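You operate a simulated robot arm through the tools that you are given. There is no shell and no other tool. Be economical: measure what you need, move in short steps, check, and stop when the job is done.

You are at the controls of a simulated robot arm. One attempt, no reset.

TASK
Take the tall black bottle from the right half of the wall bench and leave it on the left shelf under the wall bench. Take the black cover and leave it on the right end of the packing bench. Take the large lamp from the lamp tray with handles and put it on the right half of the wall bench. Open the left door of the tall cupboard, put the red tin from the upper shelf of the tall cupboard on the top of the ledger table and shut the door again. Take the tall grey jar on the top of the ledger table and put it away on the shelf under the packing bench. Put one of the green bottles from the top of the ledger table on the red notebook there. Do these in any order. Set down upright: tall black bottle, black cover, large lamp, tall grey jar, green bottle.

Only the result counts: the job must be done as asked and must still hold three seconds after the hand-in. Knocking over, shifting, dropping, spilling or breaking anything else fails it. Lids that push on must go on centred and level and be pressed home; caps that screw on are set level and turned clockwise until they are tight.

THE ROBOT
A 7-joint arm with a two-finger parallel gripper on a trunk, on a base that drives. Base frame: it is fixed to the floor where the robot stands at the start and does not move with it; the origin is under the middle of the robot, x ahead of it, y to its left, z up. Lengths are in mm, angles in rad, forces in N, time in s.
With the tool pointing down near the work surface it reaches from about 280 to 360 mm from the robot's upright axis, wherever it stands. Its first joint turns from -2.897 to 2.897 rad. Places, roughly: black cover (10x10x18 cm) [500, 1600, 300]; green bottle (6x6x19 cm) [-5700, 2100, 800]; green bottle (7x7x20 cm) [-5600, 2300, 800]; large lamp (7x7x13 cm) [600, 1800, 900]; left door of the tall cupboard [-4200, 3700, 1000]; left shelf under the wall bench [700, 1300, 200]; red notebook (8x12x2 cm) [-5300, 2300, 700]; red tin (6x6x5 cm) [-4200, 4000, 1000]; right end of the packing bench [-2000, 3600, 800]; right half of the wall bench [700, 0, 800]; shelf under the packing bench [-2400, 3800, 200]; tall black bottle (7x7x22 cm) [600, -100, 900]; tall grey jar (8x8x12 cm) [-5300, 2100, 800]; top of the ledger table [-5500, 1900, 700]. Payload 3.43 kg.
Tool frame: the origin (TCP) lies between the finger pads and is the grasp point; the fingertips stand 34 mm ahead of it; z points along the fingers, y is the line along which they close. Largest opening 128 mm; finger width 24, thickness 12; the body of the gripper, 48 by 130 mm, starts 96 mm behind the TCP.
Orientation is that of the tool frame in the base frame, as [roll, pitch, yaw] about the fixed x, y, z axes, in that order (R = Rz(yaw) Ry(pitch) Rx(roll)). With the fingers straight down and closing along the base's y, the tool's x points along the base's -x, its y along +y and its z along -z.

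THE INTERFACE
- The arm moves only by the tool play_rows. Its argument "rows" is a list of rows, each an object of numbers (a shift or turn left out is 0, a gripper value left out holds the last): "x", "y", "z": the shift along the tool's x, y, z in mm; "wx", "wy", "wz": the turn, a rotation vector about the tool's x, y, z in rad; "hand": the finger opening in mm, from 0 to 128. In form: [{"x": .., "y": .., "z": .., "wx": .., "wy": .., "wz": .., "hand": ..}, ...]. A call has 1 to 20 rows; each row is the pose to reach, as a shift and turn from the pose commanded when the call began, along the tool's axes at that moment. Each row takes 0.2 s and may step no farther than 50 mm and 0.15 rad from the row before; otherwise, or with a gripper value out of range, the whole call is refused. A pose out of reach is approached as far as the arm can. The call stops where the force on the tool passes 40 N (or 10 N more than at its start, if that is more) or the arm is blocked; 0.2 s more then pass. The fingers move at their own pace (about 108 mm/s each) and stop on an object; they squeeze with about 23 N. The grip force told is the motor's: it shows also when the fingers shut on nothing. Time passes only in rows, and 0.2 s behind the last, so rows that repeat a pose let the fingers close. It gives the time, the measured TCP pose, the force on the tool (base axes), the opening and the grip force at its end, in the units of the frame above (readings bear some noise), with the torque about the TCP (base axes, N m) and any sound that the robot's microphone picked up.
- Cameras (640 x 400 px; columns grow to the right, rows downward): "scene" is now at [-18.6, 125.3, 1491.6]; the picture's right is [-0.20, -0.98, 0.00], its down [-0.80, 0.16, -0.58] and it looks along [0.57, -0.11, -0.82] (base axes); focal length 278 px, centre (320, 200). "wrist" rides on the gripper at [76, -11, -160] in the tool frame; the picture's right is [0.15, 0.99, 0.00], its down [-0.88, 0.13, -0.46] and it looks along [-0.45, 0.07, 0.89] (tool axes); focal length 234 px, centre (320, 200). There is no depth. A picture from a camera that has moved, and an enlarged one, comes with that camera's place and axes in the base frame and with its lens.
- grab_frame(camera): a new picture of that camera. It takes no simulated time.
- raise_lower(by): slides the trunk up (or, below 0, down) by that many mm; the arm and the scene camera ride with it, the base frame stays. It gives what a move gives, with no picture.
- roll_base(legs): drives the robot by 1 to 6 legs, each [ahead, left, turn to the left] in mm, mm and rad, along the robot's own axes; the way and the turn of a leg run together, so that a leg with both is an arc; at most 1500 mm and 3.142 rad a leg. The arm and the cameras ride along, it lands a little off, and it stops where it bumps. It gives what a move gives.
- pan_tilt(pan, tilt): turns the head with the scene camera to pan (to the left, within 1.501 rad either way) and tilt (down, from -0.506 to 1.204), counted from straight ahead of the robot. It gives what a move gives.
- zoom(camera, box): a new picture of the part [left, top, right, bottom] of that camera's present view, enlarged. It takes no simulated time.
- close_job(): hands the job in; it is judged then, once.

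Go step by step. Nothing tells you exact positions but the pictures and the camera data: compare them with the known pose of the tool, close in by small moves and look again before you grip or let go. The budget is 207 turns and 200 pictures, counting those below and the enlarged ones. Unless the task says otherwise, let go and move clear before handing in, and close with one line.

The tools are called after "Call:" as a command line: name --argument value ..., lists and objects as JSON in quotes. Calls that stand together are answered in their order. play_rows: Moves the arm, as the interface text tells. Its arguments: {"type":"object","properties":{"rows":{"type":"array"}},"required":["rows"]} The other tools are called the same way: raise_lower (by) slides the trunk up or down; roll_base (legs) drives the base; pan_tilt (pan, tilt) turns the head that bears the scene camera; grab_frame (camera) takes a picture; zoom (camera, box) takes an enlarged picture of a part of a camera's view; close_job () hands the job in.

At the start:

```text
time_s: 0.0
position: [372.8, 201.3, 1135.1]
tool_rot: [-3.141, -0.001, -3.141]
contact_force: [-0.8, 0.4, -0.3]
moment: [-0.01, 0.04, 0.01]
width: 128.2
finger_force: 0.1
trunk travel left (down, up): [-225.0, 99.0]
robot x, y, heading: [-0.6, 0.6, 0.0]
head pan, tilt: [-0.211, 0.983]
```

scene: 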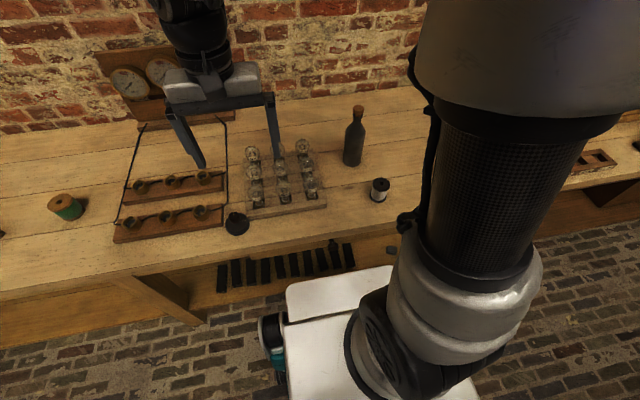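
wrist: 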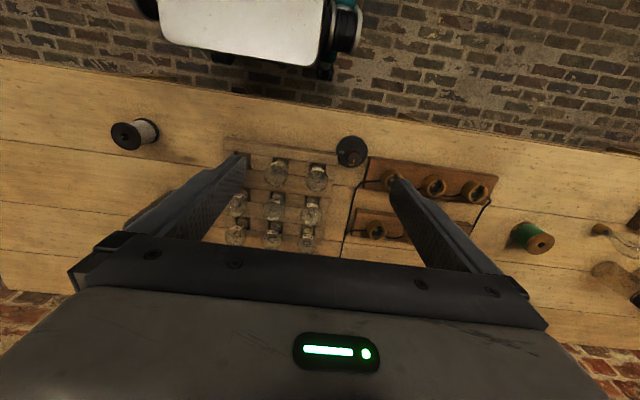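

The black bottle stands on the bench near [665, -130], with the bench front edge near x = 370. I'll look ahead and to the left first, before moving anything.

Call:
pan_tilt --pan 0.9 --tilt 0.6

Call:
grab_frame --camera "scene"

```text
time_s: 1.3
position: [373.0, 201.1, 1135.1]
tool_rot: [-3.141, 0.0, -3.141]
contact_force: [0.2, -0.1, 0.1]
moment: [-0.01, -0.06, 0.04]
width: 127.8
finger_force: 0.2
trunk travel left (down, up): [-225.0, 99.0]
robot x, y, heading: [-0.1, -0.7, 0.001]
head pan, tilt: [0.901, 0.6]
```

```text
197 pictures are left
camera scene: at [-34.7, 208.8, 1520.4], right [0.78, -0.62, 0.0], down [-0.35, -0.44, -0.82], along [0.51, 0.65, -0.57], focal length 278 px, centre (320, 200)
```

scene: 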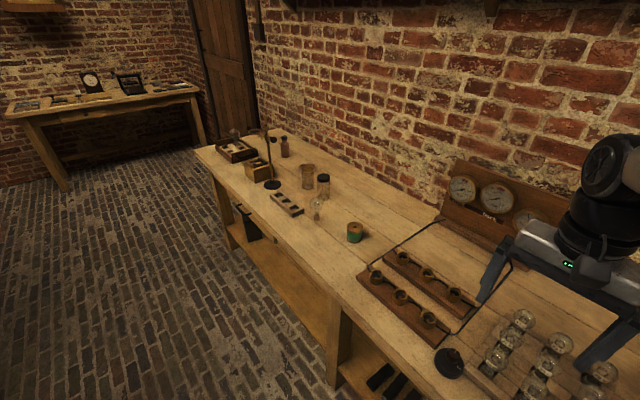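

The wall bench runs along +y with the lamp area at its far left end. Let me enlarge that part.

Call:
zoom --camera "scene" --box '[190, 100, 390, 260]'

Call:
pan_tilt --pan -0.211 --tilt 0.6

Call:
grab_frame --camera "scene"

```text
2.50 times, centred on (290, 180) of scene
camera zoom: at [-34.7, 208.8, 1520.4], right [0.78, -0.62, 0.0], down [-0.35, -0.44, -0.82], along [0.51, 0.65, -0.57], focal length 695 px, centre (395, 250)
```

zoom: 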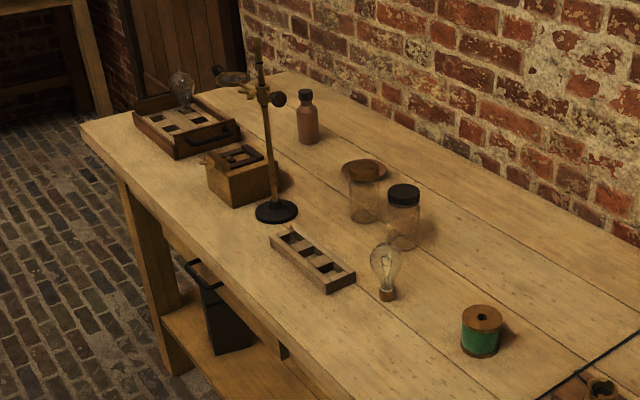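

```text
time_s: 2.7
position: [372.5, 202.2, 1135.4]
tool_rot: [-3.141, 0.001, 3.141]
contact_force: [0.3, 0.3, -0.3]
moment: [0.01, -0.03, 0.0]
width: 127.7
finger_force: 0.2
trunk travel left (down, up): [-225.0, 99.0]
robot x, y, heading: [1.2, -0.3, -0.002]
head pan, tilt: [-0.211, 0.6]
```

```text
195 pictures are left
camera scene: at [-3.2, 121.1, 1520.4], right [-0.21, -0.98, 0.0], down [-0.55, 0.12, -0.83], along [0.81, -0.17, -0.56], focal length 278 px, centre (320, 200)
```

scene: 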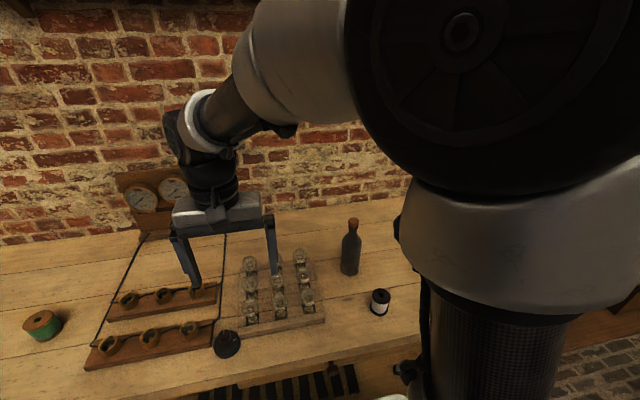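

The lamp tray with the large lamp is at about [562, 1806], and the black handled cover sits on the low shelf near [512, 1638]. I'll begin with the black bottle and bring the tool level in front of it.

Call:
play_rows --rows '[{"x": -8, "y": -26, "z": 5, "wy": -0.13, "hand": 128}, {"x": -16, "y": -52, "z": 10, "wy": -0.26}, {"x": -24, "y": -78, "z": 15, "wy": -0.39}, {"x": -32, "y": -104, "z": 20, "wy": -0.52}, {"x": -40, "y": -130, "z": 30, "wy": -0.65}, {"x": -48, "y": -156, "z": 40, "wy": -0.78}, {"x": -56, "y": -182, "z": 50, "wy": -0.91}, {"x": -64, "y": -208, "z": 60, "wy": -1.04}, {"x": -72, "y": -234, "z": 70, "wy": -1.17}, {"x": -80, "y": -260, "z": 85, "wy": -1.3}, {"x": -90, "y": -290, "z": 100, "wy": -1.43}, {"x": -100, "y": -316, "z": 115, "wy": -1.57}]'

Call:
grab_frame --camera "scene"

Call:
grab_frame --camera "wrist"

```text
time_s: 4.2
position: [411.7, 142.4, 1065.0]
tool_rot: [2.947, 0.673, -3.062]
contact_force: [0.4, 0.3, 0.2]
moment: [0.03, -0.04, 0.04]
width: 127.6
finger_force: 0.0
out of reach, approached as far as the arm can: row 6, 7
trunk travel left (down, up): [-225.0, 99.0]
robot x, y, heading: [1.9, 1.5, -0.002]
head pan, tilt: [-0.211, 0.6]
stopped in row 7: the arm was blocked; the commanded pose is now the measured one
```

```text
194 pictures are left
camera scene: at [0.2, 137.6, 1525.3], right [-0.01, -1.0, 0.0], down [-0.52, 0.01, -0.85], along [0.85, -0.01, -0.52], focal length 278 px, centre (320, 200)
```

scene: 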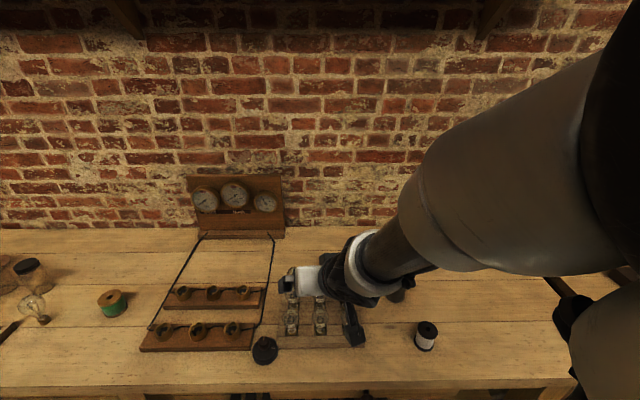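

```text
193 pictures are left
camera wrist: at [258.0, 88.5, 1139.0], right [-0.31, 0.95, 0.06], down [0.39, 0.07, 0.92], along [0.87, 0.31, -0.39], focal length 234 px, centre (320, 200)
```

wrist: 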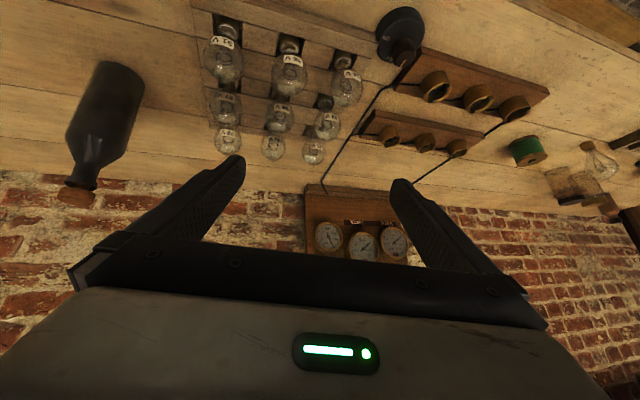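

The elbow brushed the head and turned it, so that is what blocked the arm. I'll swing the head left out of the way and continue towards a level pose.

Call:
pan_tilt --pan 1.3 --tilt 0.6

Call:
play_rows --rows '[{"y": -20, "wy": -0.05}, {"y": -40, "wy": -0.1}, {"y": -60, "wy": -0.15}, {"y": -80, "wy": -0.2}, {"y": -100, "wy": -0.2}]'

```text
time_s: 5.8
position: [412.3, 141.6, 1065.4]
tool_rot: [2.95, 0.677, -3.061]
contact_force: [-0.8, 0.9, -0.2]
moment: [0.01, 0.02, 0.02]
width: 128.0
finger_force: 0.1
trunk travel left (down, up): [-225.0, 99.0]
robot x, y, heading: [-1.2, 0.4, -0.002]
head pan, tilt: [1.3, 0.6]
```

```text
time_s: 7.0
position: [470.6, 41.6, 1064.3]
tool_rot: [2.908, 0.869, -3.119]
contact_force: [-0.2, 0.2, -0.4]
moment: [0.02, 0.05, 0.0]
width: 127.9
finger_force: 0.1
out of reach, approached as far as the arm can: row 1, 2, 3, 4, 5
trunk travel left (down, up): [-225.0, 99.0]
robot x, y, heading: [-2.9, 0.1, 0.005]
head pan, tilt: [1.3, 0.6]
```

The arm moves freely now. I want the wrist camera above the hand for level work, so I'll roll the tool half a turn while moving a little forward.

Call:
play_rows --rows '[{"x": -4, "y": -1, "z": 4, "wz": -0.15}, {"x": -8, "y": -2, "z": 9, "wz": -0.3}, {"x": -12, "y": -3, "z": 13, "wz": -0.45}, {"x": -16, "y": -5, "z": 18, "wz": -0.6}, {"x": -20, "y": -6, "z": 22, "wz": -0.75}, {"x": -24, "y": -7, "z": 27, "wz": -0.9}, {"x": -28, "y": -9, "z": 31, "wz": -1.05}, {"x": -32, "y": -10, "z": 36, "wz": -1.2}, {"x": -36, "y": -11, "z": 40, "wz": -1.35}, {"x": -39, "y": -12, "z": 44, "wz": -1.5}]'

```text
time_s: 9.2
position: [529.3, 41.2, 1060.5]
tool_rot: [-2.264, 0.202, -1.413]
contact_force: [0.2, 0.2, -0.4]
moment: [0.0, 0.0, 0.01]
width: 128.1
finger_force: 0.1
trunk travel left (down, up): [-225.0, 99.0]
robot x, y, heading: [2.3, 2.0, 0.002]
head pan, tilt: [1.3, 0.6]
```

The roll works without limits. I'll finish it to the level, camera-up pose in front of the bottle at safe height.

Call:
play_rows --rows '[{"x": 12.3, "y": -1, "wx": 0.0297, "wy": 0.0568, "wz": -0.1255}, {"x": 24.6, "y": -2, "wx": 0.0594, "wy": 0.1137, "wz": -0.2509}, {"x": 36.9, "y": -3, "wx": 0.0891, "wy": 0.1705, "wz": -0.3764}, {"x": 49.2, "y": -4, "wx": 0.1188, "wy": 0.2274, "wz": -0.5018}, {"x": 61.5, "y": -5, "wx": 0.1485, "wy": 0.2842, "wz": -0.6273}, {"x": 73.8, "y": -6, "wx": 0.1782, "wy": 0.3411, "wz": -0.7528}, {"x": 86, "y": -7, "wx": 0.2078, "wy": 0.3979, "wz": -0.8782}, {"x": 98.5, "y": -8, "wx": 0.2375, "wy": 0.4548, "wz": -1.0037}, {"x": 110.8, "y": -9, "wx": 0.2672, "wy": 0.5116, "wz": -1.1292}, {"x": 123, "y": -10, "wx": 0.2969, "wy": 0.5685, "wz": -1.2546}, {"x": 135.4, "y": -11, "wx": 0.3266, "wy": 0.6253, "wz": -1.3801}, {"x": 147.7, "y": -12, "z": -2, "wx": 0.3563, "wy": 0.6822, "wz": -1.5055}, {"x": 160, "y": -13, "z": -3, "wx": 0.386, "wy": 0.739, "wz": -1.631}, {"x": 160, "y": -13, "z": -3, "wx": 0.386, "wy": 0.739, "wz": -1.631}]'

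Call:
grab_frame --camera "wrist"

Call:
grab_frame --camera "scene"

```text
time_s: 12.2
position: [559.2, -115.3, 1040.6]
tool_rot: [0.881, -1.57, 2.261]
contact_force: [0.4, -1.2, 0.5]
moment: [-0.02, 0.0, -0.02]
width: 127.8
finger_force: 0.1
trunk travel left (down, up): [-225.0, 99.0]
robot x, y, heading: [2.0, 0.4, 0.001]
head pan, tilt: [1.3, 0.6]
```

```text
192 pictures are left
camera wrist: at [397.6, -102.0, 1116.7], right [0.0, -0.99, 0.15], down [-0.45, -0.13, -0.88], along [0.89, -0.07, -0.45], focal length 234 px, centre (320, 200)
```

wrist: 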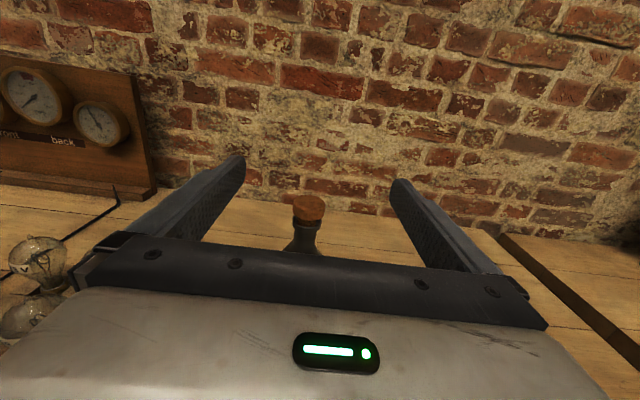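

```text
191 pictures are left
camera scene: at [-65.9, 224.8, 1520.4], right [0.96, -0.27, 0.0], down [-0.15, -0.54, -0.83], along [0.22, 0.8, -0.56], focal length 278 px, centre (320, 200)
```

scene: 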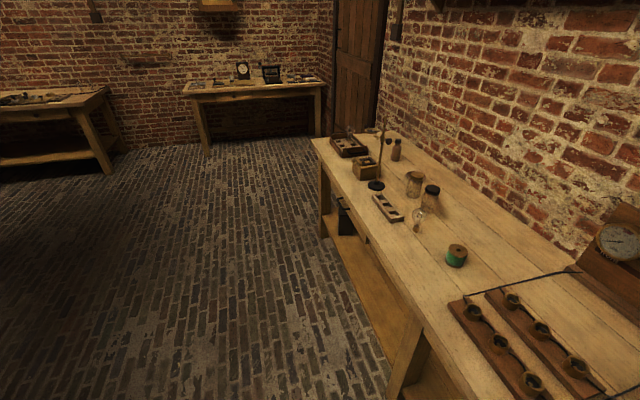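

The pose is exact and the cork shows the bottle axis near [667, -110]. I'll tilt the tool 0.75 rad downward (useful for the low shelf later) and come to a pre-grasp point.

Call:
play_rows --rows '[{"x": -10, "y": -1, "z": 1, "wy": -0.125}, {"x": -25, "y": -2, "z": 2, "wy": -0.25}, {"x": -40, "y": -3, "z": 4, "wy": -0.375}, {"x": -55, "y": -4, "z": 6, "wy": -0.5}, {"x": -70, "y": -5, "z": 8, "wy": -0.625}, {"x": -90, "y": -5, "z": 11, "wy": -0.75}, {"x": -90, "y": -5, "z": 11, "wy": -0.75}]'

Call:
grab_frame --camera "wrist"

Call:
pan_tilt --pan 0.3 --tilt 0.6

Call:
grab_frame --camera "scene"

```text
time_s: 13.8
position: [569.7, -112.9, 949.9]
tool_rot: [-3.141, -0.82, -0.002]
contact_force: [0.3, 0.1, -0.3]
moment: [-0.02, 0.01, 0.02]
width: 127.8
finger_force: 0.0
trunk travel left (down, up): [-225.0, 99.0]
robot x, y, heading: [0.0, 0.6, -0.0]
head pan, tilt: [1.3, 0.6]
```

```text
190 pictures are left
camera wrist: at [503.8, -99.3, 1114.2], right [0.1, -0.99, 0.11], down [-0.93, -0.13, -0.33], along [0.34, -0.07, -0.94], focal length 234 px, centre (320, 200)
```

wrist: 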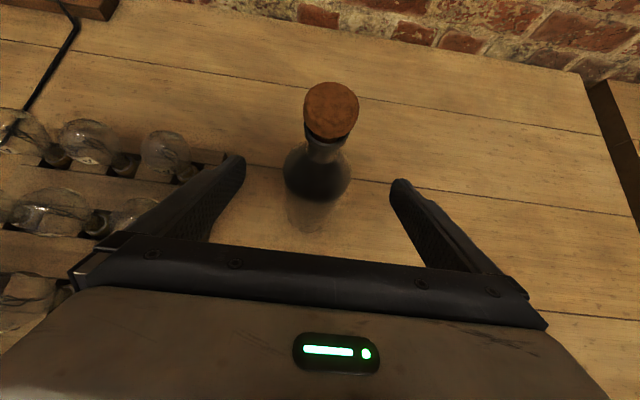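

```text
time_s: 15.1
position: [569.4, -110.4, 949.4]
tool_rot: [-3.141, -0.82, -0.003]
contact_force: [0.1, -0.1, 0.0]
moment: [-0.01, 0.0, -0.01]
width: 127.8
finger_force: 0.0
trunk travel left (down, up): [-225.0, 99.0]
robot x, y, heading: [-2.5, -1.3, 0.003]
head pan, tilt: [0.3, 0.6]
```

```text
189 pictures are left
camera scene: at [-5.2, 165.9, 1520.4], right [0.3, -0.95, 0.0], down [-0.54, -0.17, -0.83], along [0.79, 0.24, -0.56], focal length 278 px, centre (320, 200)
```

scene: 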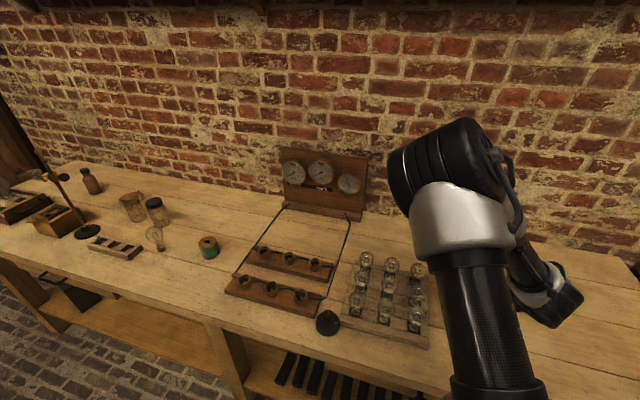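

The bottle axis reads about [630, -110], top near z 985. I'll move in so the fingers straddle its body, then look again.

Call:
play_rows --rows '[{"x": -5, "z": 25}, {"x": -10, "z": 50}, {"x": -15, "z": 77}, {"x": -20, "z": 102}, {"x": -20, "z": 102}]'

Call:
grab_frame --camera "wrist"

Call:
pan_tilt --pan 0.0 --tilt 0.6

Call:
grab_frame --camera "scene"

```text
time_s: 16.2
position: [630.4, -111.8, 866.2]
tool_rot: [-3.14, -0.821, -0.001]
contact_force: [-0.2, 0.0, -0.5]
moment: [0.0, 0.01, -0.02]
width: 127.9
finger_force: 0.0
trunk travel left (down, up): [-225.0, 99.0]
robot x, y, heading: [-2.9, 1.0, 0.005]
head pan, tilt: [0.3, 0.6]
```

```text
188 pictures are left
camera wrist: at [564.0, -99.1, 1030.3], right [0.1, -0.99, 0.11], down [-0.93, -0.13, -0.33], along [0.34, -0.07, -0.94], focal length 234 px, centre (320, 200)
```

wrist: 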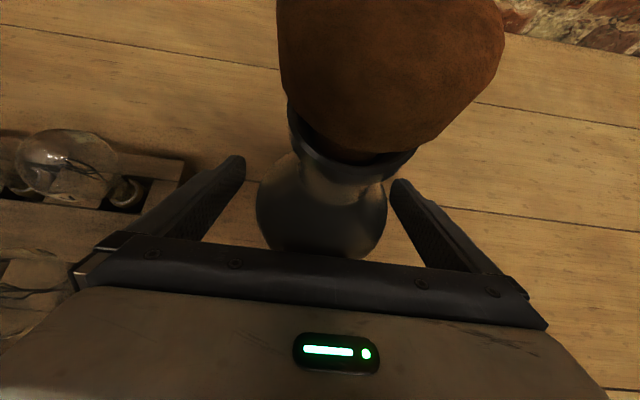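

```text
time_s: 17.1
position: [629.2, -111.9, 866.0]
tool_rot: [-3.14, -0.821, -0.001]
contact_force: [0.1, -0.3, -1.0]
moment: [-0.02, 0.03, 0.01]
width: 127.8
finger_force: 0.1
trunk travel left (down, up): [-225.0, 99.0]
robot x, y, heading: [1.7, 0.5, -0.001]
head pan, tilt: [0.0, 0.6]
```

```text
187 pictures are left
camera scene: at [-1.3, 139.7, 1520.4], right [0.0, -1.0, 0.0], down [-0.56, 0.0, -0.83], along [0.83, 0.0, -0.56], focal length 278 px, centre (320, 200)
```

scene: 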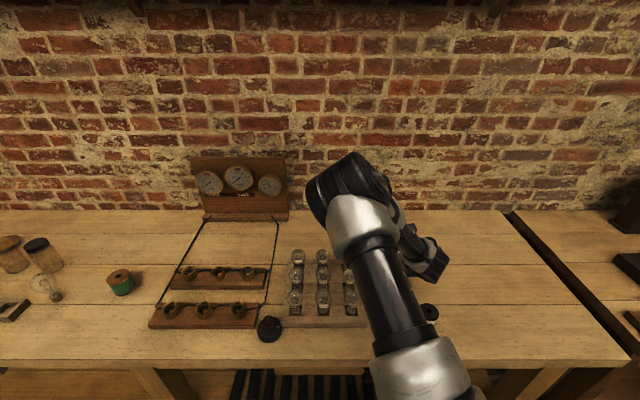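

Comparing all views, the bottle axis is at x≈605 with its top at about 1005, so the bench top is near z 785. I'll back up 25 mm level and close the fingers.

Call:
play_rows --rows '[{"x": -17, "y": -2, "z": -18}, {"x": -17, "y": -2, "z": -18, "hand": 60}, {"x": -17, "y": -2, "z": -18, "hand": 40}, {"x": -17, "y": -2, "z": -18, "hand": 40}, {"x": -17, "y": -2, "z": -18, "hand": 40}]'

Call:
grab_frame --camera "wrist"

```text
time_s: 18.2
position: [606.0, -109.7, 865.7]
tool_rot: [3.139, -0.821, -0.003]
contact_force: [-0.1, -0.3, -0.4]
moment: [-0.11, -0.01, -0.05]
width: 60.1
finger_force: 23.6
trunk travel left (down, up): [-225.0, 99.0]
robot x, y, heading: [-2.5, -1.2, -0.003]
head pan, tilt: [0.0, 0.6]
```

```text
186 pictures are left
camera wrist: at [539.1, -96.5, 1029.8], right [0.1, -0.99, 0.11], down [-0.93, -0.13, -0.33], along [0.34, -0.07, -0.94], focal length 234 px, centre (320, 200)
```

wrist: 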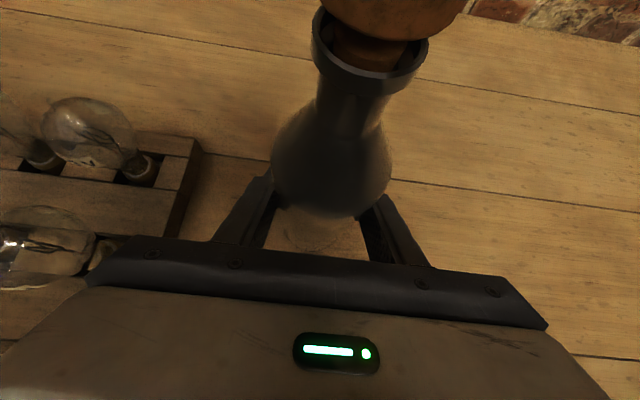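

The fingers hold the bottle at 60 mm with 23 N. I'll lift it and check.

Call:
play_rows --rows '[{"x": 7, "z": -7}, {"x": 22, "z": -20}, {"x": 44, "z": -41}, {"x": 73, "z": -68}, {"x": 102, "z": -95}]'

Call:
grab_frame --camera "wrist"

Call:
grab_frame --camera "scene"

```text
time_s: 19.4
position: [605.8, -109.3, 1004.3]
tool_rot: [-3.141, -0.82, -0.002]
contact_force: [0.7, 0.9, -2.7]
moment: [0.0, -0.04, 0.03]
width: 60.2
finger_force: 23.2
trunk travel left (down, up): [-225.0, 99.0]
robot x, y, heading: [0.5, 0.8, -0.002]
head pan, tilt: [0.0, 0.6]
```

```text
185 pictures are left
camera wrist: at [539.5, -96.8, 1168.8], right [0.1, -0.99, 0.11], down [-0.93, -0.13, -0.33], along [0.34, -0.07, -0.94], focal length 234 px, centre (320, 200)
```

wrist: 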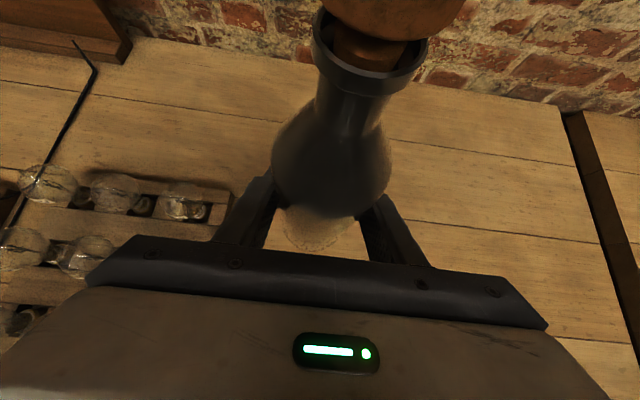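

```text
184 pictures are left
camera scene: at [-1.1, 139.5, 1520.3], right [0.0, -1.0, 0.0], down [-0.56, 0.0, -0.83], along [0.83, 0.0, -0.56], focal length 278 px, centre (320, 200)
```

scene: 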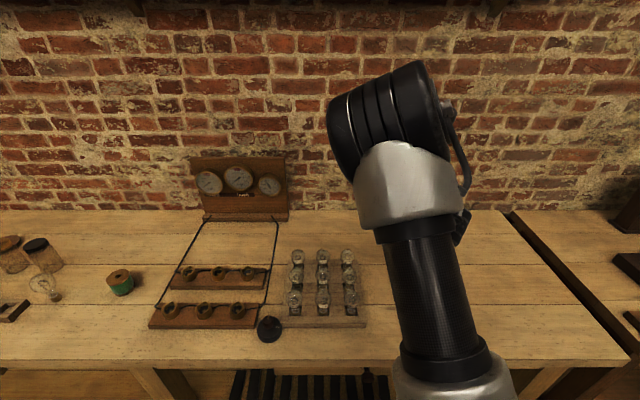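

The bottle is held (about 0.3 kg). I'll back off from the bench and drive left to in front of the left shelf, then look.

Call:
roll_base --legs '[[-350, 0, 0], [0, 1150, 0]]'

Call:
pan_tilt --pan 0.0 --tilt 0.9

Call:
grab_frame --camera "scene"

Call:
grab_frame --camera "wrist"

```text
time_s: 32.4
position: [266.8, 1008.6, 1004.5]
tool_rot: [-3.141, -0.821, -0.021]
contact_force: [1.3, -0.4, -4.3]
moment: [-0.01, -0.03, -0.01]
width: 60.1
finger_force: 23.0
trunk travel left (down, up): [-225.0, 99.0]
robot x, y, heading: [-337.3, 1129.9, -0.018]
head pan, tilt: [0.0, 0.6]
```

```text
time_s: 33.2
position: [266.5, 1007.4, 1004.5]
tool_rot: [3.14, -0.823, -0.023]
contact_force: [0.0, 0.0, -3.5]
moment: [0.01, 0.0, -0.01]
width: 59.9
finger_force: 22.6
trunk travel left (down, up): [-225.0, 99.0]
robot x, y, heading: [-332.8, 1123.8, -0.016]
head pan, tilt: [0.0, 0.901]
```

```text
183 pictures are left
camera scene: at [-347.8, 1268.0, 1495.7], right [-0.02, -1.0, 0.0], down [-0.78, 0.01, -0.62], along [0.62, -0.01, -0.78], focal length 278 px, centre (320, 200)
```

scene: 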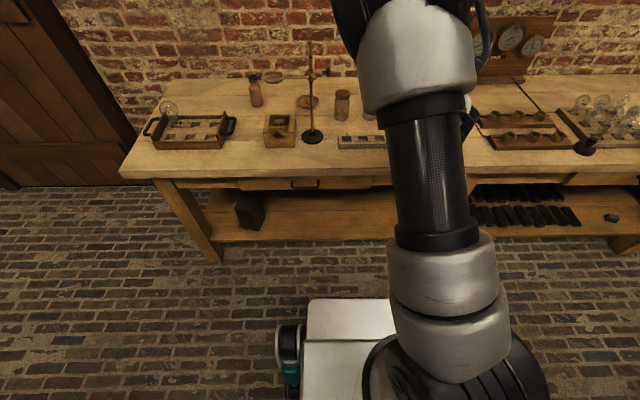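

```text
182 pictures are left
camera wrist: at [201.2, 1021.1, 1168.5], right [0.08, -0.99, 0.11], down [-0.94, -0.11, -0.33], along [0.34, -0.07, -0.94], focal length 234 px, centre (320, 200)
```

wrist: 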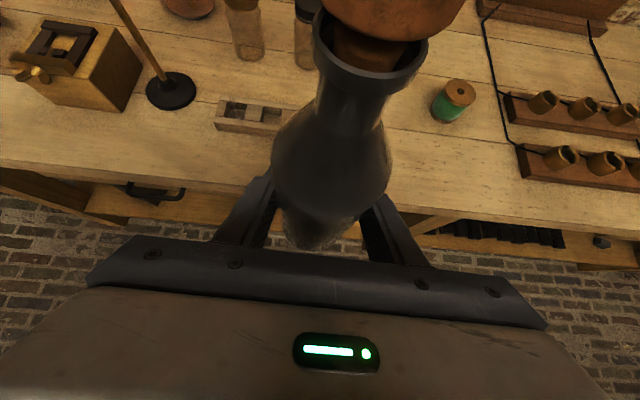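

The left shelf spans about y 780–1870, its front edge near x 410. I'll back up into open floor and try getting low with the trunk down and the same tilt.

Call:
roll_base --legs '[[-350, 0, 0.018]]'

Call:
raise_lower --by -225

Call:
pan_tilt --pan 1.3 --tilt 0.6

Call:
play_rows --rows '[{"x": -29, "z": 27}, {"x": -58, "z": 54}, {"x": -87, "z": 81}, {"x": -116, "z": 108}, {"x": -145, "z": 135}, {"x": -174, "z": 162}, {"x": -203, "z": 189}, {"x": -232, "z": 216}, {"x": -261, "z": 243}, {"x": -290, "z": 270}, {"x": -300, "z": 280}]'

```text
time_s: 35.5
position: [-70.9, 1014.9, 1005.0]
tool_rot: [3.14, -0.819, -0.021]
contact_force: [0.8, 0.0, -3.7]
moment: [0.05, -0.03, -0.01]
width: 59.9
finger_force: 22.7
trunk travel left (down, up): [-225.0, 99.0]
robot x, y, heading: [-675.3, 1131.5, -0.021]
head pan, tilt: [0.0, 0.901]
```

```text
time_s: 37.8
position: [-72.3, 1013.3, 780.0]
tool_rot: [-3.141, -0.82, -0.022]
contact_force: [0.6, 0.1, -3.4]
moment: [-0.01, -0.02, 0.04]
width: 60.0
finger_force: 22.5
trunk travel left (down, up): [0.0, 324.0]
robot x, y, heading: [-678.3, 1132.5, -0.02]
head pan, tilt: [0.0, 0.901]
```

```text
time_s: 39.3
position: [-72.2, 1014.6, 778.4]
tool_rot: [3.14, -0.822, -0.021]
contact_force: [-0.1, -0.7, -3.2]
moment: [-0.03, 0.01, -0.03]
width: 59.9
finger_force: 23.4
trunk travel left (down, up): [0.0, 324.0]
robot x, y, heading: [-674.9, 1135.5, -0.024]
head pan, tilt: [1.3, 0.6]
```

```text
time_s: 41.7
position: [-70.5, 1015.7, 366.9]
tool_rot: [-3.141, -0.82, -0.02]
contact_force: [1.2, -0.5, -4.8]
moment: [-0.01, 0.0, 0.02]
width: 60.2
finger_force: 23.1
trunk travel left (down, up): [0.0, 324.0]
robot x, y, heading: [-678.3, 1135.6, -0.02]
head pan, tilt: [1.3, 0.6]
```

It reached z 367 easily at 600 mm radius. Let me look at the shelf from here.

Call:
pan_tilt --pan 0.0 --tilt 0.6

Call:
grab_frame --camera "scene"

Call:
grab_frame --camera "wrist"

```text
time_s: 43.2
position: [-69.7, 1015.9, 368.8]
tool_rot: [-3.14, -0.821, -0.021]
contact_force: [0.4, -0.3, -4.8]
moment: [0.0, 0.0, 0.05]
width: 59.8
finger_force: 22.6
trunk travel left (down, up): [0.0, 324.0]
robot x, y, heading: [-676.0, 1133.6, -0.021]
head pan, tilt: [0.0, 0.6]
```

```text
181 pictures are left
camera scene: at [-673.8, 1274.4, 1295.4], right [-0.02, -1.0, 0.0], down [-0.57, 0.01, -0.82], along [0.82, -0.02, -0.57], focal length 278 px, centre (320, 200)
```

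scene: 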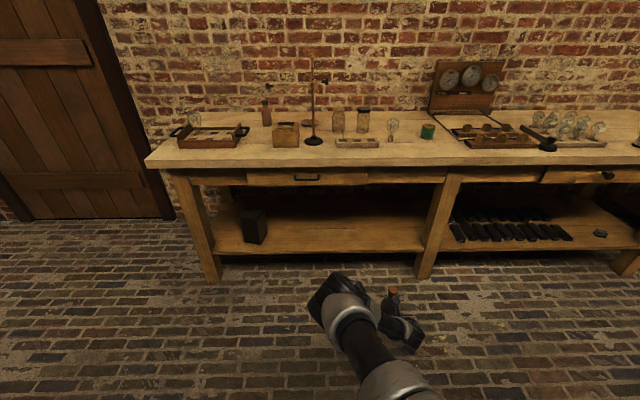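

```text
180 pictures are left
camera wrist: at [-136.2, 1028.9, 532.9], right [0.08, -0.99, 0.11], down [-0.94, -0.11, -0.33], along [0.34, -0.07, -0.94], focal length 234 px, centre (320, 200)
```

wrist: 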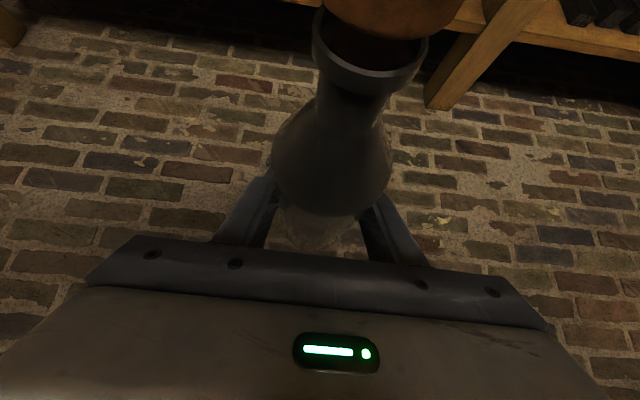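

The shelf is clearly visible. I'll enlarge to measure its edge height and free depth.

Call:
zoom --camera "scene" --box '[180, 160, 460, 290]'

```text
2.29 times, centred on (320, 225) of scene
camera zoom: at [-673.8, 1274.4, 1295.4], right [-0.02, -1.0, 0.0], down [-0.57, 0.01, -0.82], along [0.82, -0.02, -0.57], focal length 636 px, centre (320, 143)
```

zoom: 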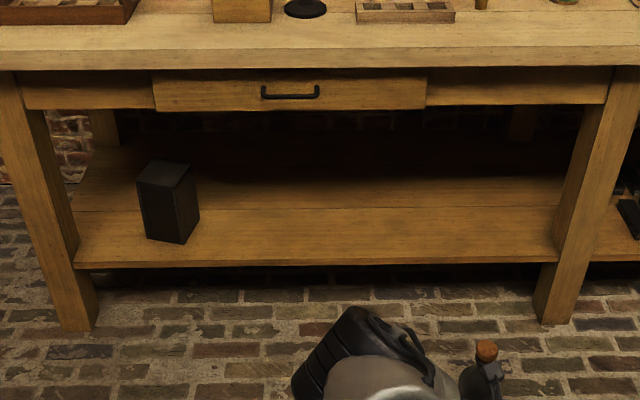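

The shelf edge works out to x≈404, z≈212, and the apron bottom to about z 655. I'll lower another 32 mm, then drive the bottle in over the shelf.

Call:
play_rows --rows '[{"x": -12, "z": 11}, {"x": -23, "z": 22}, {"x": -23, "z": 22}]'

Call:
roll_base --legs '[[0, 160, 0.02], [450, 0, 0]]'

Call:
grab_frame --camera "scene"

Call:
grab_frame --camera "wrist"

```text
time_s: 44.0
position: [-72.4, 1014.0, 336.5]
tool_rot: [3.14, -0.819, -0.021]
contact_force: [0.2, -0.2, -4.0]
moment: [0.0, -0.01, 0.02]
width: 60.2
finger_force: 23.0
trunk travel left (down, up): [0.0, 324.0]
robot x, y, heading: [-677.0, 1132.4, -0.015]
head pan, tilt: [0.0, 0.6]
```

```text
time_s: 48.5
position: [385.3, 1179.1, 336.9]
tool_rot: [-3.14, -0.82, -0.005]
contact_force: [-1.0, 0.7, -3.8]
moment: [0.02, -0.03, 0.0]
width: 59.8
finger_force: 23.3
trunk travel left (down, up): [0.0, 324.0]
robot x, y, heading: [-217.2, 1290.1, -0.005]
head pan, tilt: [0.0, 0.6]
```

```text
178 pictures are left
camera scene: at [-219.4, 1429.9, 1295.4], right [0.0, -1.0, 0.0], down [-0.57, 0.0, -0.82], along [0.82, 0.0, -0.57], focal length 278 px, centre (320, 200)
```

scene: 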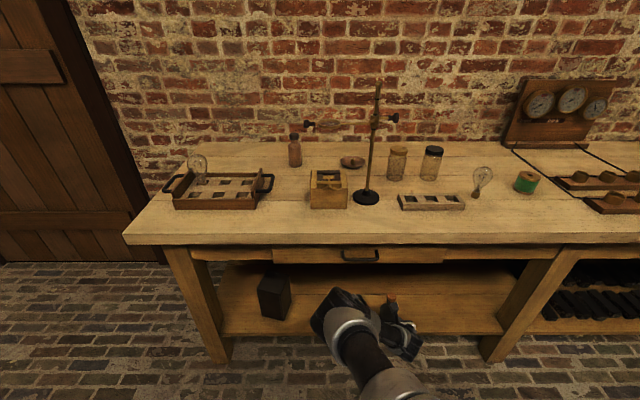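

```text
177 pictures are left
camera wrist: at [320.2, 1192.2, 501.0], right [0.09, -0.99, 0.11], down [-0.93, -0.12, -0.33], along [0.34, -0.07, -0.94], focal length 234 px, centre (320, 200)
```

wrist: 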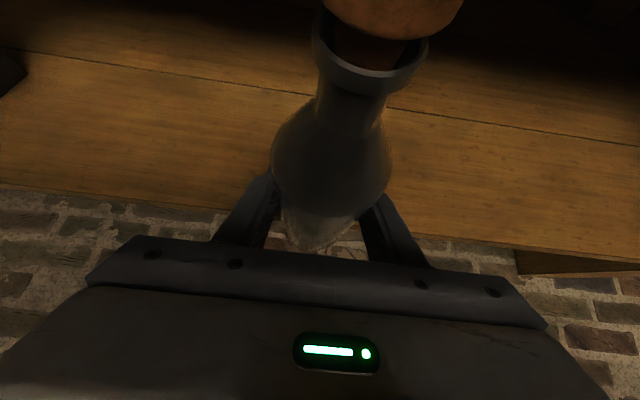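

The bottle is just above the shelf edge with clear space under the apron. I'll drive 125 mm further and then lower with the arm until it touches.

Call:
roll_base --legs '[[125, 0, 0]]'

Call:
grab_frame --camera "wrist"

Call:
grab_frame --camera "scene"

```text
time_s: 49.7
position: [513.4, 1178.5, 334.9]
tool_rot: [-3.141, -0.82, -0.007]
contact_force: [0.0, 0.4, -4.2]
moment: [-0.03, -0.03, 0.0]
width: 59.8
finger_force: 23.3
trunk travel left (down, up): [0.0, 324.0]
robot x, y, heading: [-91.9, 1286.2, -0.003]
head pan, tilt: [0.0, 0.6]
```

```text
176 pictures are left
camera wrist: at [446.5, 1191.0, 500.9], right [0.09, -0.99, 0.11], down [-0.93, -0.12, -0.33], along [0.34, -0.07, -0.94], focal length 234 px, centre (320, 200)
```

wrist: 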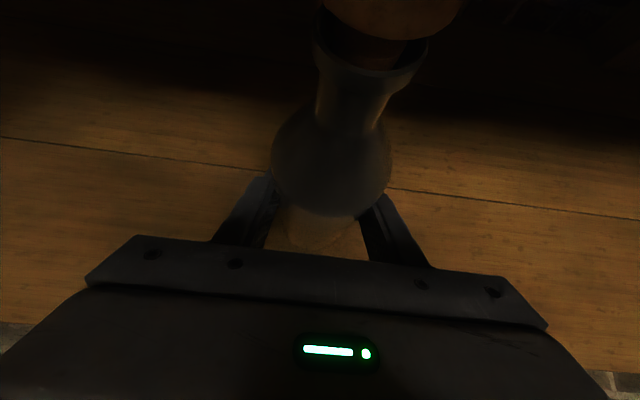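

```text
175 pictures are left
camera scene: at [-92.7, 1429.3, 1295.4], right [-0.01, -1.0, 0.0], down [-0.57, 0.0, -0.82], along [0.82, 0.0, -0.57], focal length 278 px, centre (320, 200)
```

scene: 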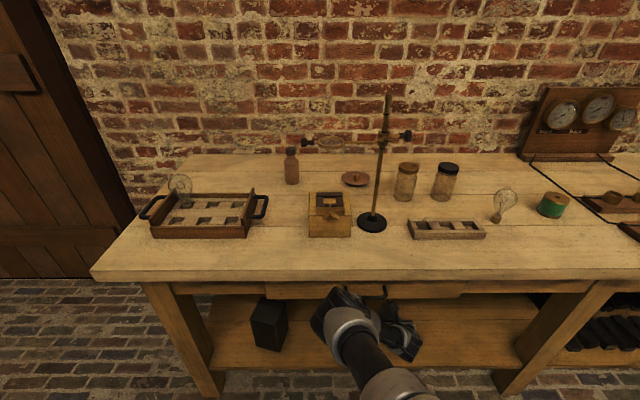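

Now I lower: 24 mm first, then check the force.

Call:
play_rows --rows '[{"x": -7.3, "z": 6.8}, {"x": -13.2, "z": 12.2}, {"x": -17.6, "z": 16.3}, {"x": -20.5, "z": 19}, {"x": -22, "z": 20.4}]'

```text
time_s: 50.9
position: [513.3, 1177.8, 307.3]
tool_rot: [3.142, -0.82, -0.006]
contact_force: [1.1, -1.2, -4.3]
moment: [0.01, -0.01, -0.01]
width: 59.8
finger_force: 22.7
trunk travel left (down, up): [0.0, 324.0]
robot x, y, heading: [-91.4, 1292.6, -0.005]
head pan, tilt: [0.0, 0.6]
```

Call:
play_rows --rows '[{"x": -1.8, "z": 1.7}, {"x": -3.7, "z": 3.4}, {"x": -5.5, "z": 5.1}, {"x": -7.3, "z": 6.8}, {"x": -9.1, "z": 8.5}]'

```text
time_s: 52.1
position: [512.9, 1179.0, 295.1]
tool_rot: [-3.141, -0.824, -0.007]
contact_force: [0.4, 0.3, 18.0]
moment: [-0.03, 0.17, 0.03]
width: 59.7
finger_force: 22.8
trunk travel left (down, up): [0.0, 324.0]
robot x, y, heading: [-93.4, 1290.9, -0.002]
head pan, tilt: [0.0, 0.6]
```

It rests on the shelf (18 N). I'll release and back straight out with the base.

Call:
play_rows --rows '[{"hand": 80}, {"hand": 128}, {"hand": 128}, {"hand": 128}]'

Call:
grab_frame --camera "wrist"

```text
time_s: 53.1
position: [512.5, 1179.2, 293.2]
tool_rot: [3.141, -0.819, -0.006]
contact_force: [-0.2, -0.2, 0.2]
moment: [0.0, 0.0, 0.01]
width: 127.9
finger_force: 0.1
trunk travel left (down, up): [0.0, 324.0]
robot x, y, heading: [-93.6, 1288.9, -0.004]
head pan, tilt: [0.0, 0.6]
```

```text
174 pictures are left
camera wrist: at [446.6, 1190.2, 458.0], right [0.09, -0.99, 0.11], down [-0.93, -0.12, -0.33], along [0.34, -0.07, -0.94], focal length 234 px, centre (320, 200)
```

wrist: 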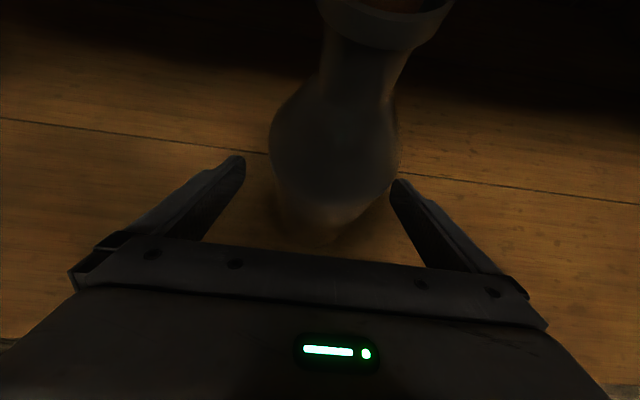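

Call:
roll_base --legs '[[-150, 0, 0], [-250, 0, 0]]'

Call:
zoom --camera "scene" --box '[160, 120, 480, 320]'

```text
time_s: 55.9
position: [120.0, 1182.3, 293.8]
tool_rot: [3.141, -0.819, -0.004]
contact_force: [0.1, 0.5, -0.4]
moment: [0.0, -0.01, -0.04]
width: 127.8
finger_force: 0.2
trunk travel left (down, up): [0.0, 324.0]
robot x, y, heading: [-484.1, 1292.9, -0.002]
head pan, tilt: [0.0, 0.6]
```

```text
2.00 times, centred on (320, 220) of scene
camera zoom: at [-486.2, 1431.4, 1295.4], right [0.0, -1.0, 0.0], down [-0.56, 0.0, -0.83], along [0.83, 0.0, -0.56], focal length 556 px, centre (320, 160)
```

zoom: 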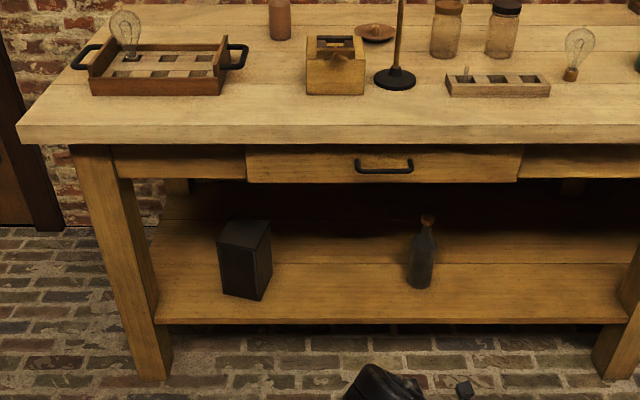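

The bottle stands upright on the shelf. Next is the black cover; I'll enlarge it to find its place and orientation.

Call:
zoom --camera "scene" --box '[255, 210, 319, 250]'

Call:
zoom --camera "scene" --box '[255, 220, 319, 280]'

```text
10.00 times, centred on (287, 230) of scene
camera zoom: at [-486.2, 1431.4, 1295.4], right [0.0, -1.0, 0.0], down [-0.56, 0.0, -0.83], along [0.83, 0.0, -0.56], focal length 2780 px, centre (650, -100)
```

zoom: 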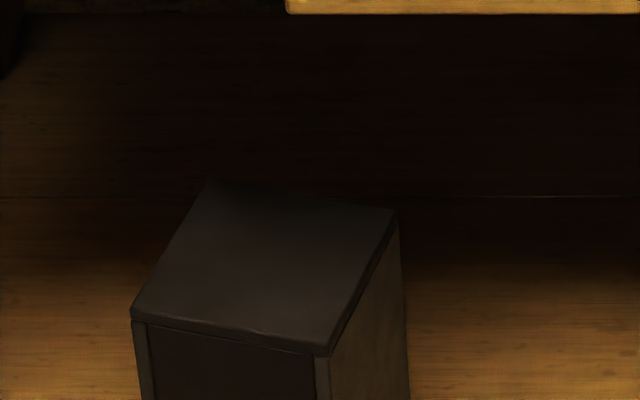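

```text
6.67 times, centred on (287, 250) of scene
camera zoom: at [-486.2, 1431.4, 1295.4], right [0.0, -1.0, 0.0], down [-0.56, 0.0, -0.83], along [0.83, 0.0, -0.56], focal length 1854 px, centre (540, -133)
```

zoom: 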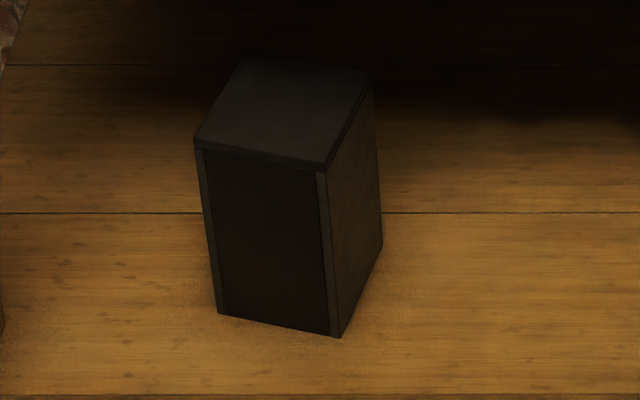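

The cover is centred near [533, 1618], turned about −0.26 rad, top near z 393. I'll drive left, turn the robot −0.26 so the hand faces it squarely, and come closer.

Call:
roll_base --legs '[[0, 628, 0], [0, 0, -0.26], [200, 53, 0]]'

Call:
grab_frame --camera "scene"

Call:
grab_frame --camera "wrist"

```text
time_s: 64.6
position: [281.1, 1657.3, 292.7]
tool_rot: [3.141, -0.819, -0.267]
contact_force: [0.1, 0.7, -0.3]
moment: [0.03, -0.02, 0.03]
width: 127.9
finger_force: 0.0
trunk travel left (down, up): [0.0, 324.0]
robot x, y, heading: [-272.3, 1922.8, -0.265]
head pan, tilt: [0.0, 0.6]
```

```text
170 pictures are left
camera scene: at [-238.2, 2057.1, 1295.4], right [-0.26, -0.96, 0.0], down [-0.55, 0.15, -0.83], along [0.8, -0.22, -0.56], focal length 278 px, centre (320, 200)
```

scene: 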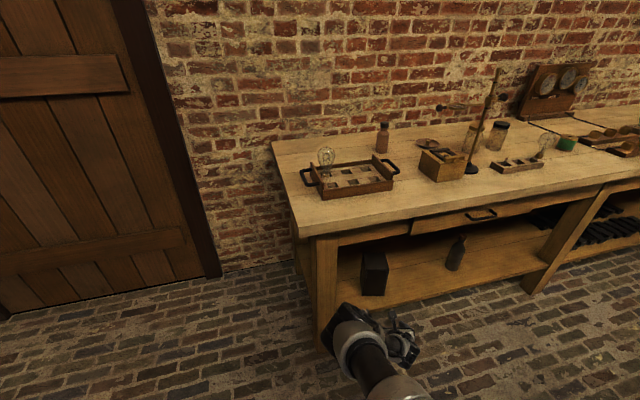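

```text
169 pictures are left
camera wrist: at [221.1, 1686.7, 458.1], right [-0.17, -0.98, 0.11], down [-0.94, 0.12, -0.33], along [0.31, -0.15, -0.94], focal length 234 px, centre (320, 200)
```

wrist: 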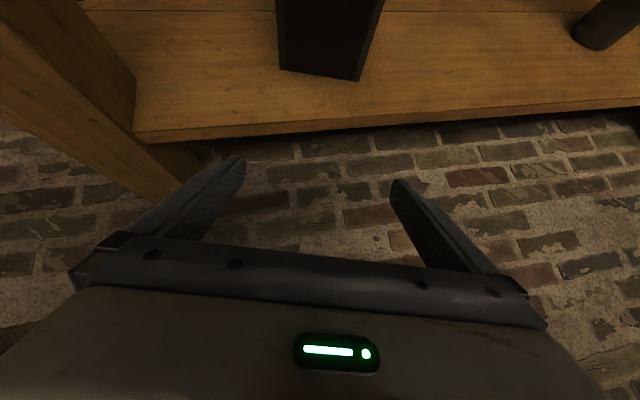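

The leg is clear of the hand's path. I'll raise to z 345, shift about 15 mm left and go 100 mm forward with the arm, then re-measure from close up.

Call:
play_rows --rows '[{"x": 19, "y": -7, "z": -18}, {"x": 38, "y": -15, "z": -35}, {"x": 60, "y": -15, "z": -11}, {"x": 83, "y": -15, "z": 13}, {"x": 106, "y": -15, "z": 37}, {"x": 106, "y": -15, "z": 37}]'

Call:
grab_frame --camera "wrist"

Call:
grab_frame --camera "scene"

```text
time_s: 66.0
position: [382.4, 1647.0, 346.2]
tool_rot: [3.141, -0.82, -0.266]
contact_force: [-0.2, -0.5, -1.0]
moment: [0.0, 0.0, 0.03]
width: 128.1
finger_force: 0.0
trunk travel left (down, up): [0.0, 324.0]
robot x, y, heading: [-274.8, 1923.8, -0.266]
head pan, tilt: [0.0, 0.6]
```

```text
168 pictures are left
camera wrist: at [321.6, 1674.6, 510.1], right [-0.17, -0.98, 0.11], down [-0.94, 0.12, -0.33], along [0.31, -0.16, -0.94], focal length 234 px, centre (320, 200)
```

wrist: 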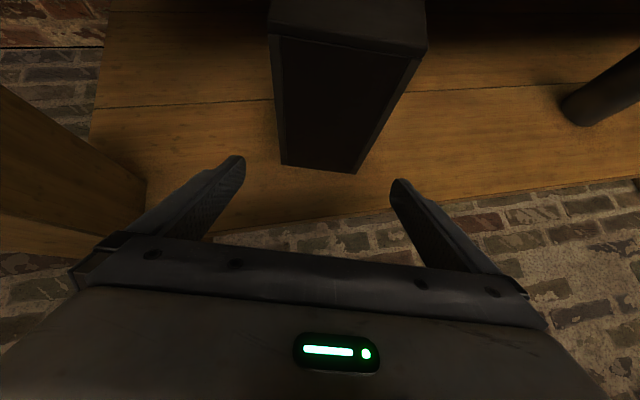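

```text
167 pictures are left
camera scene: at [-238.2, 2057.1, 1295.4], right [-0.26, -0.96, 0.0], down [-0.55, 0.15, -0.83], along [0.8, -0.22, -0.56], focal length 278 px, centre (320, 200)
```

scene: 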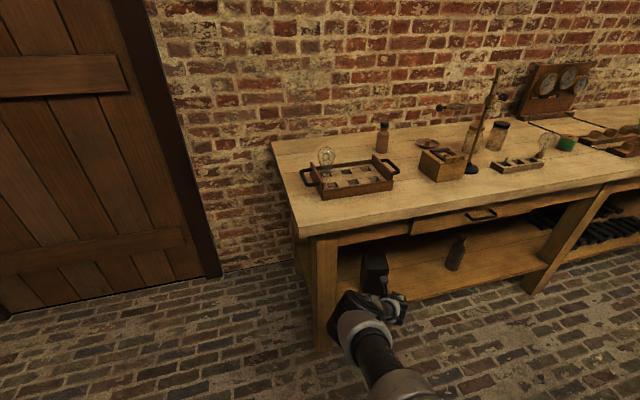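

The cover's front face is about 90 mm ahead of the tool point, a few mm right, turned ~0.05 rad. I'll correct yaw and side position, then drive 90 mm ahead and look again.

Call:
play_rows --rows '[{"y": 5, "wx": 0.018, "wz": -0.017}, {"y": 10, "wx": 0.0365, "wz": -0.034}, {"y": 10, "wx": 0.0365, "wz": -0.034}]'

Call:
roll_base --legs '[[70, 0, 0]]'

Call:
grab_frame --camera "wrist"

```text
time_s: 66.8
position: [380.0, 1636.0, 345.2]
tool_rot: [-3.141, -0.821, -0.217]
contact_force: [0.3, 0.1, 0.9]
moment: [0.02, 0.02, -0.02]
width: 128.1
finger_force: 0.0
trunk travel left (down, up): [0.0, 324.0]
robot x, y, heading: [-275.7, 1924.2, -0.263]
head pan, tilt: [0.0, 0.6]
```

```text
time_s: 67.8
position: [446.4, 1617.2, 346.0]
tool_rot: [3.14, -0.821, -0.218]
contact_force: [-0.1, 0.1, -0.3]
moment: [-0.01, -0.01, 0.0]
width: 128.0
finger_force: 0.0
trunk travel left (down, up): [0.0, 324.0]
robot x, y, heading: [-204.0, 1898.6, -0.266]
head pan, tilt: [0.0, 0.6]
```

```text
166 pictures are left
camera wrist: at [385.1, 1643.5, 510.2], right [-0.12, -0.99, 0.11], down [-0.94, 0.07, -0.33], along [0.32, -0.14, -0.94], focal length 234 px, centre (320, 200)
```

wrist: 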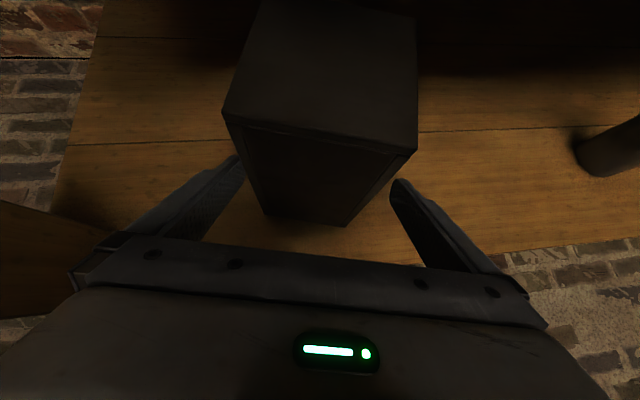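

Nearly aligned: the cover is 5 mm left of centre and skewed 0.03 rad. I'll correct and slide in 60 mm with the arm.

Call:
play_rows --rows '[{"y": -6, "wx": -0.0219, "wz": 0.0205}, {"x": 14, "y": -5, "z": 14.6, "wx": -0.0219, "wz": 0.0205}, {"x": 27, "y": -4.5, "z": 29, "wx": -0.0219, "wz": 0.0205}, {"x": 41, "y": -4, "z": 44, "wx": -0.0219, "wz": 0.0205}, {"x": 41, "y": -4, "z": 44, "wx": -0.0219, "wz": 0.0205}]'

Call:
grab_frame --camera "wrist"

```text
time_s: 69.0
position: [507.7, 1607.5, 344.3]
tool_rot: [-3.141, -0.821, -0.247]
contact_force: [0.8, -1.0, 0.9]
moment: [-0.01, -0.02, -0.04]
width: 128.0
finger_force: 0.1
trunk travel left (down, up): [0.0, 324.0]
robot x, y, heading: [-206.4, 1904.0, -0.265]
head pan, tilt: [0.0, 0.6]
```

```text
165 pictures are left
camera wrist: at [446.1, 1635.8, 510.3], right [-0.15, -0.98, 0.11], down [-0.94, 0.1, -0.33], along [0.32, -0.15, -0.94], focal length 234 px, centre (320, 200)
```

wrist: 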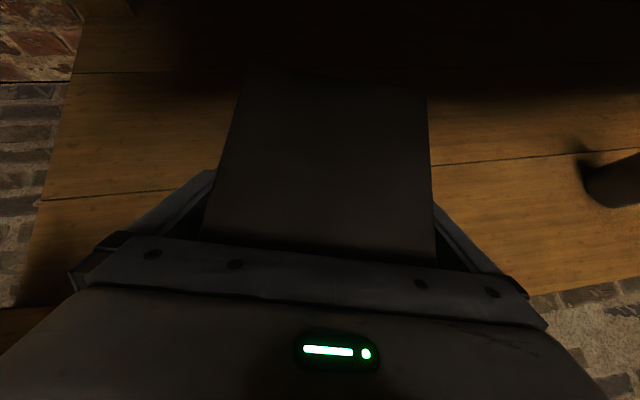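

The cover sits between the fingers with no contact. Closing gently.

Call:
play_rows --rows '[{"hand": 110}, {"hand": 90}, {"hand": 80}, {"hand": 80}]'

Call:
grab_frame --camera "wrist"

```text
time_s: 70.0
position: [506.6, 1608.7, 345.5]
tool_rot: [3.141, -0.821, -0.247]
contact_force: [0.3, 0.0, 1.1]
moment: [-0.08, 0.1, -0.02]
width: 97.9
finger_force: 23.1
trunk travel left (down, up): [0.0, 324.0]
robot x, y, heading: [-205.6, 1900.0, -0.267]
head pan, tilt: [0.0, 0.6]
```

```text
164 pictures are left
camera wrist: at [446.1, 1636.0, 510.4], right [-0.15, -0.98, 0.11], down [-0.94, 0.1, -0.33], along [0.32, -0.15, -0.94], focal length 234 px, centre (320, 200)
```

wrist: 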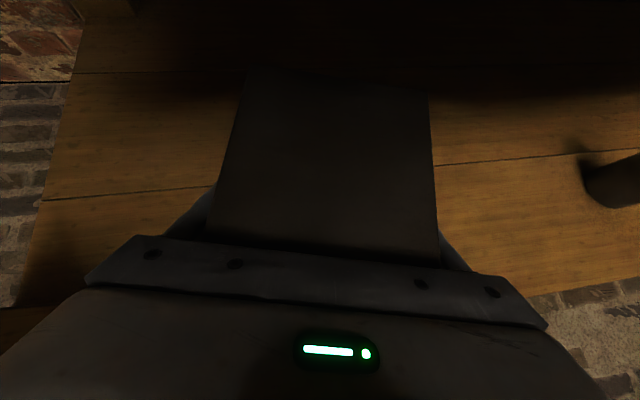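

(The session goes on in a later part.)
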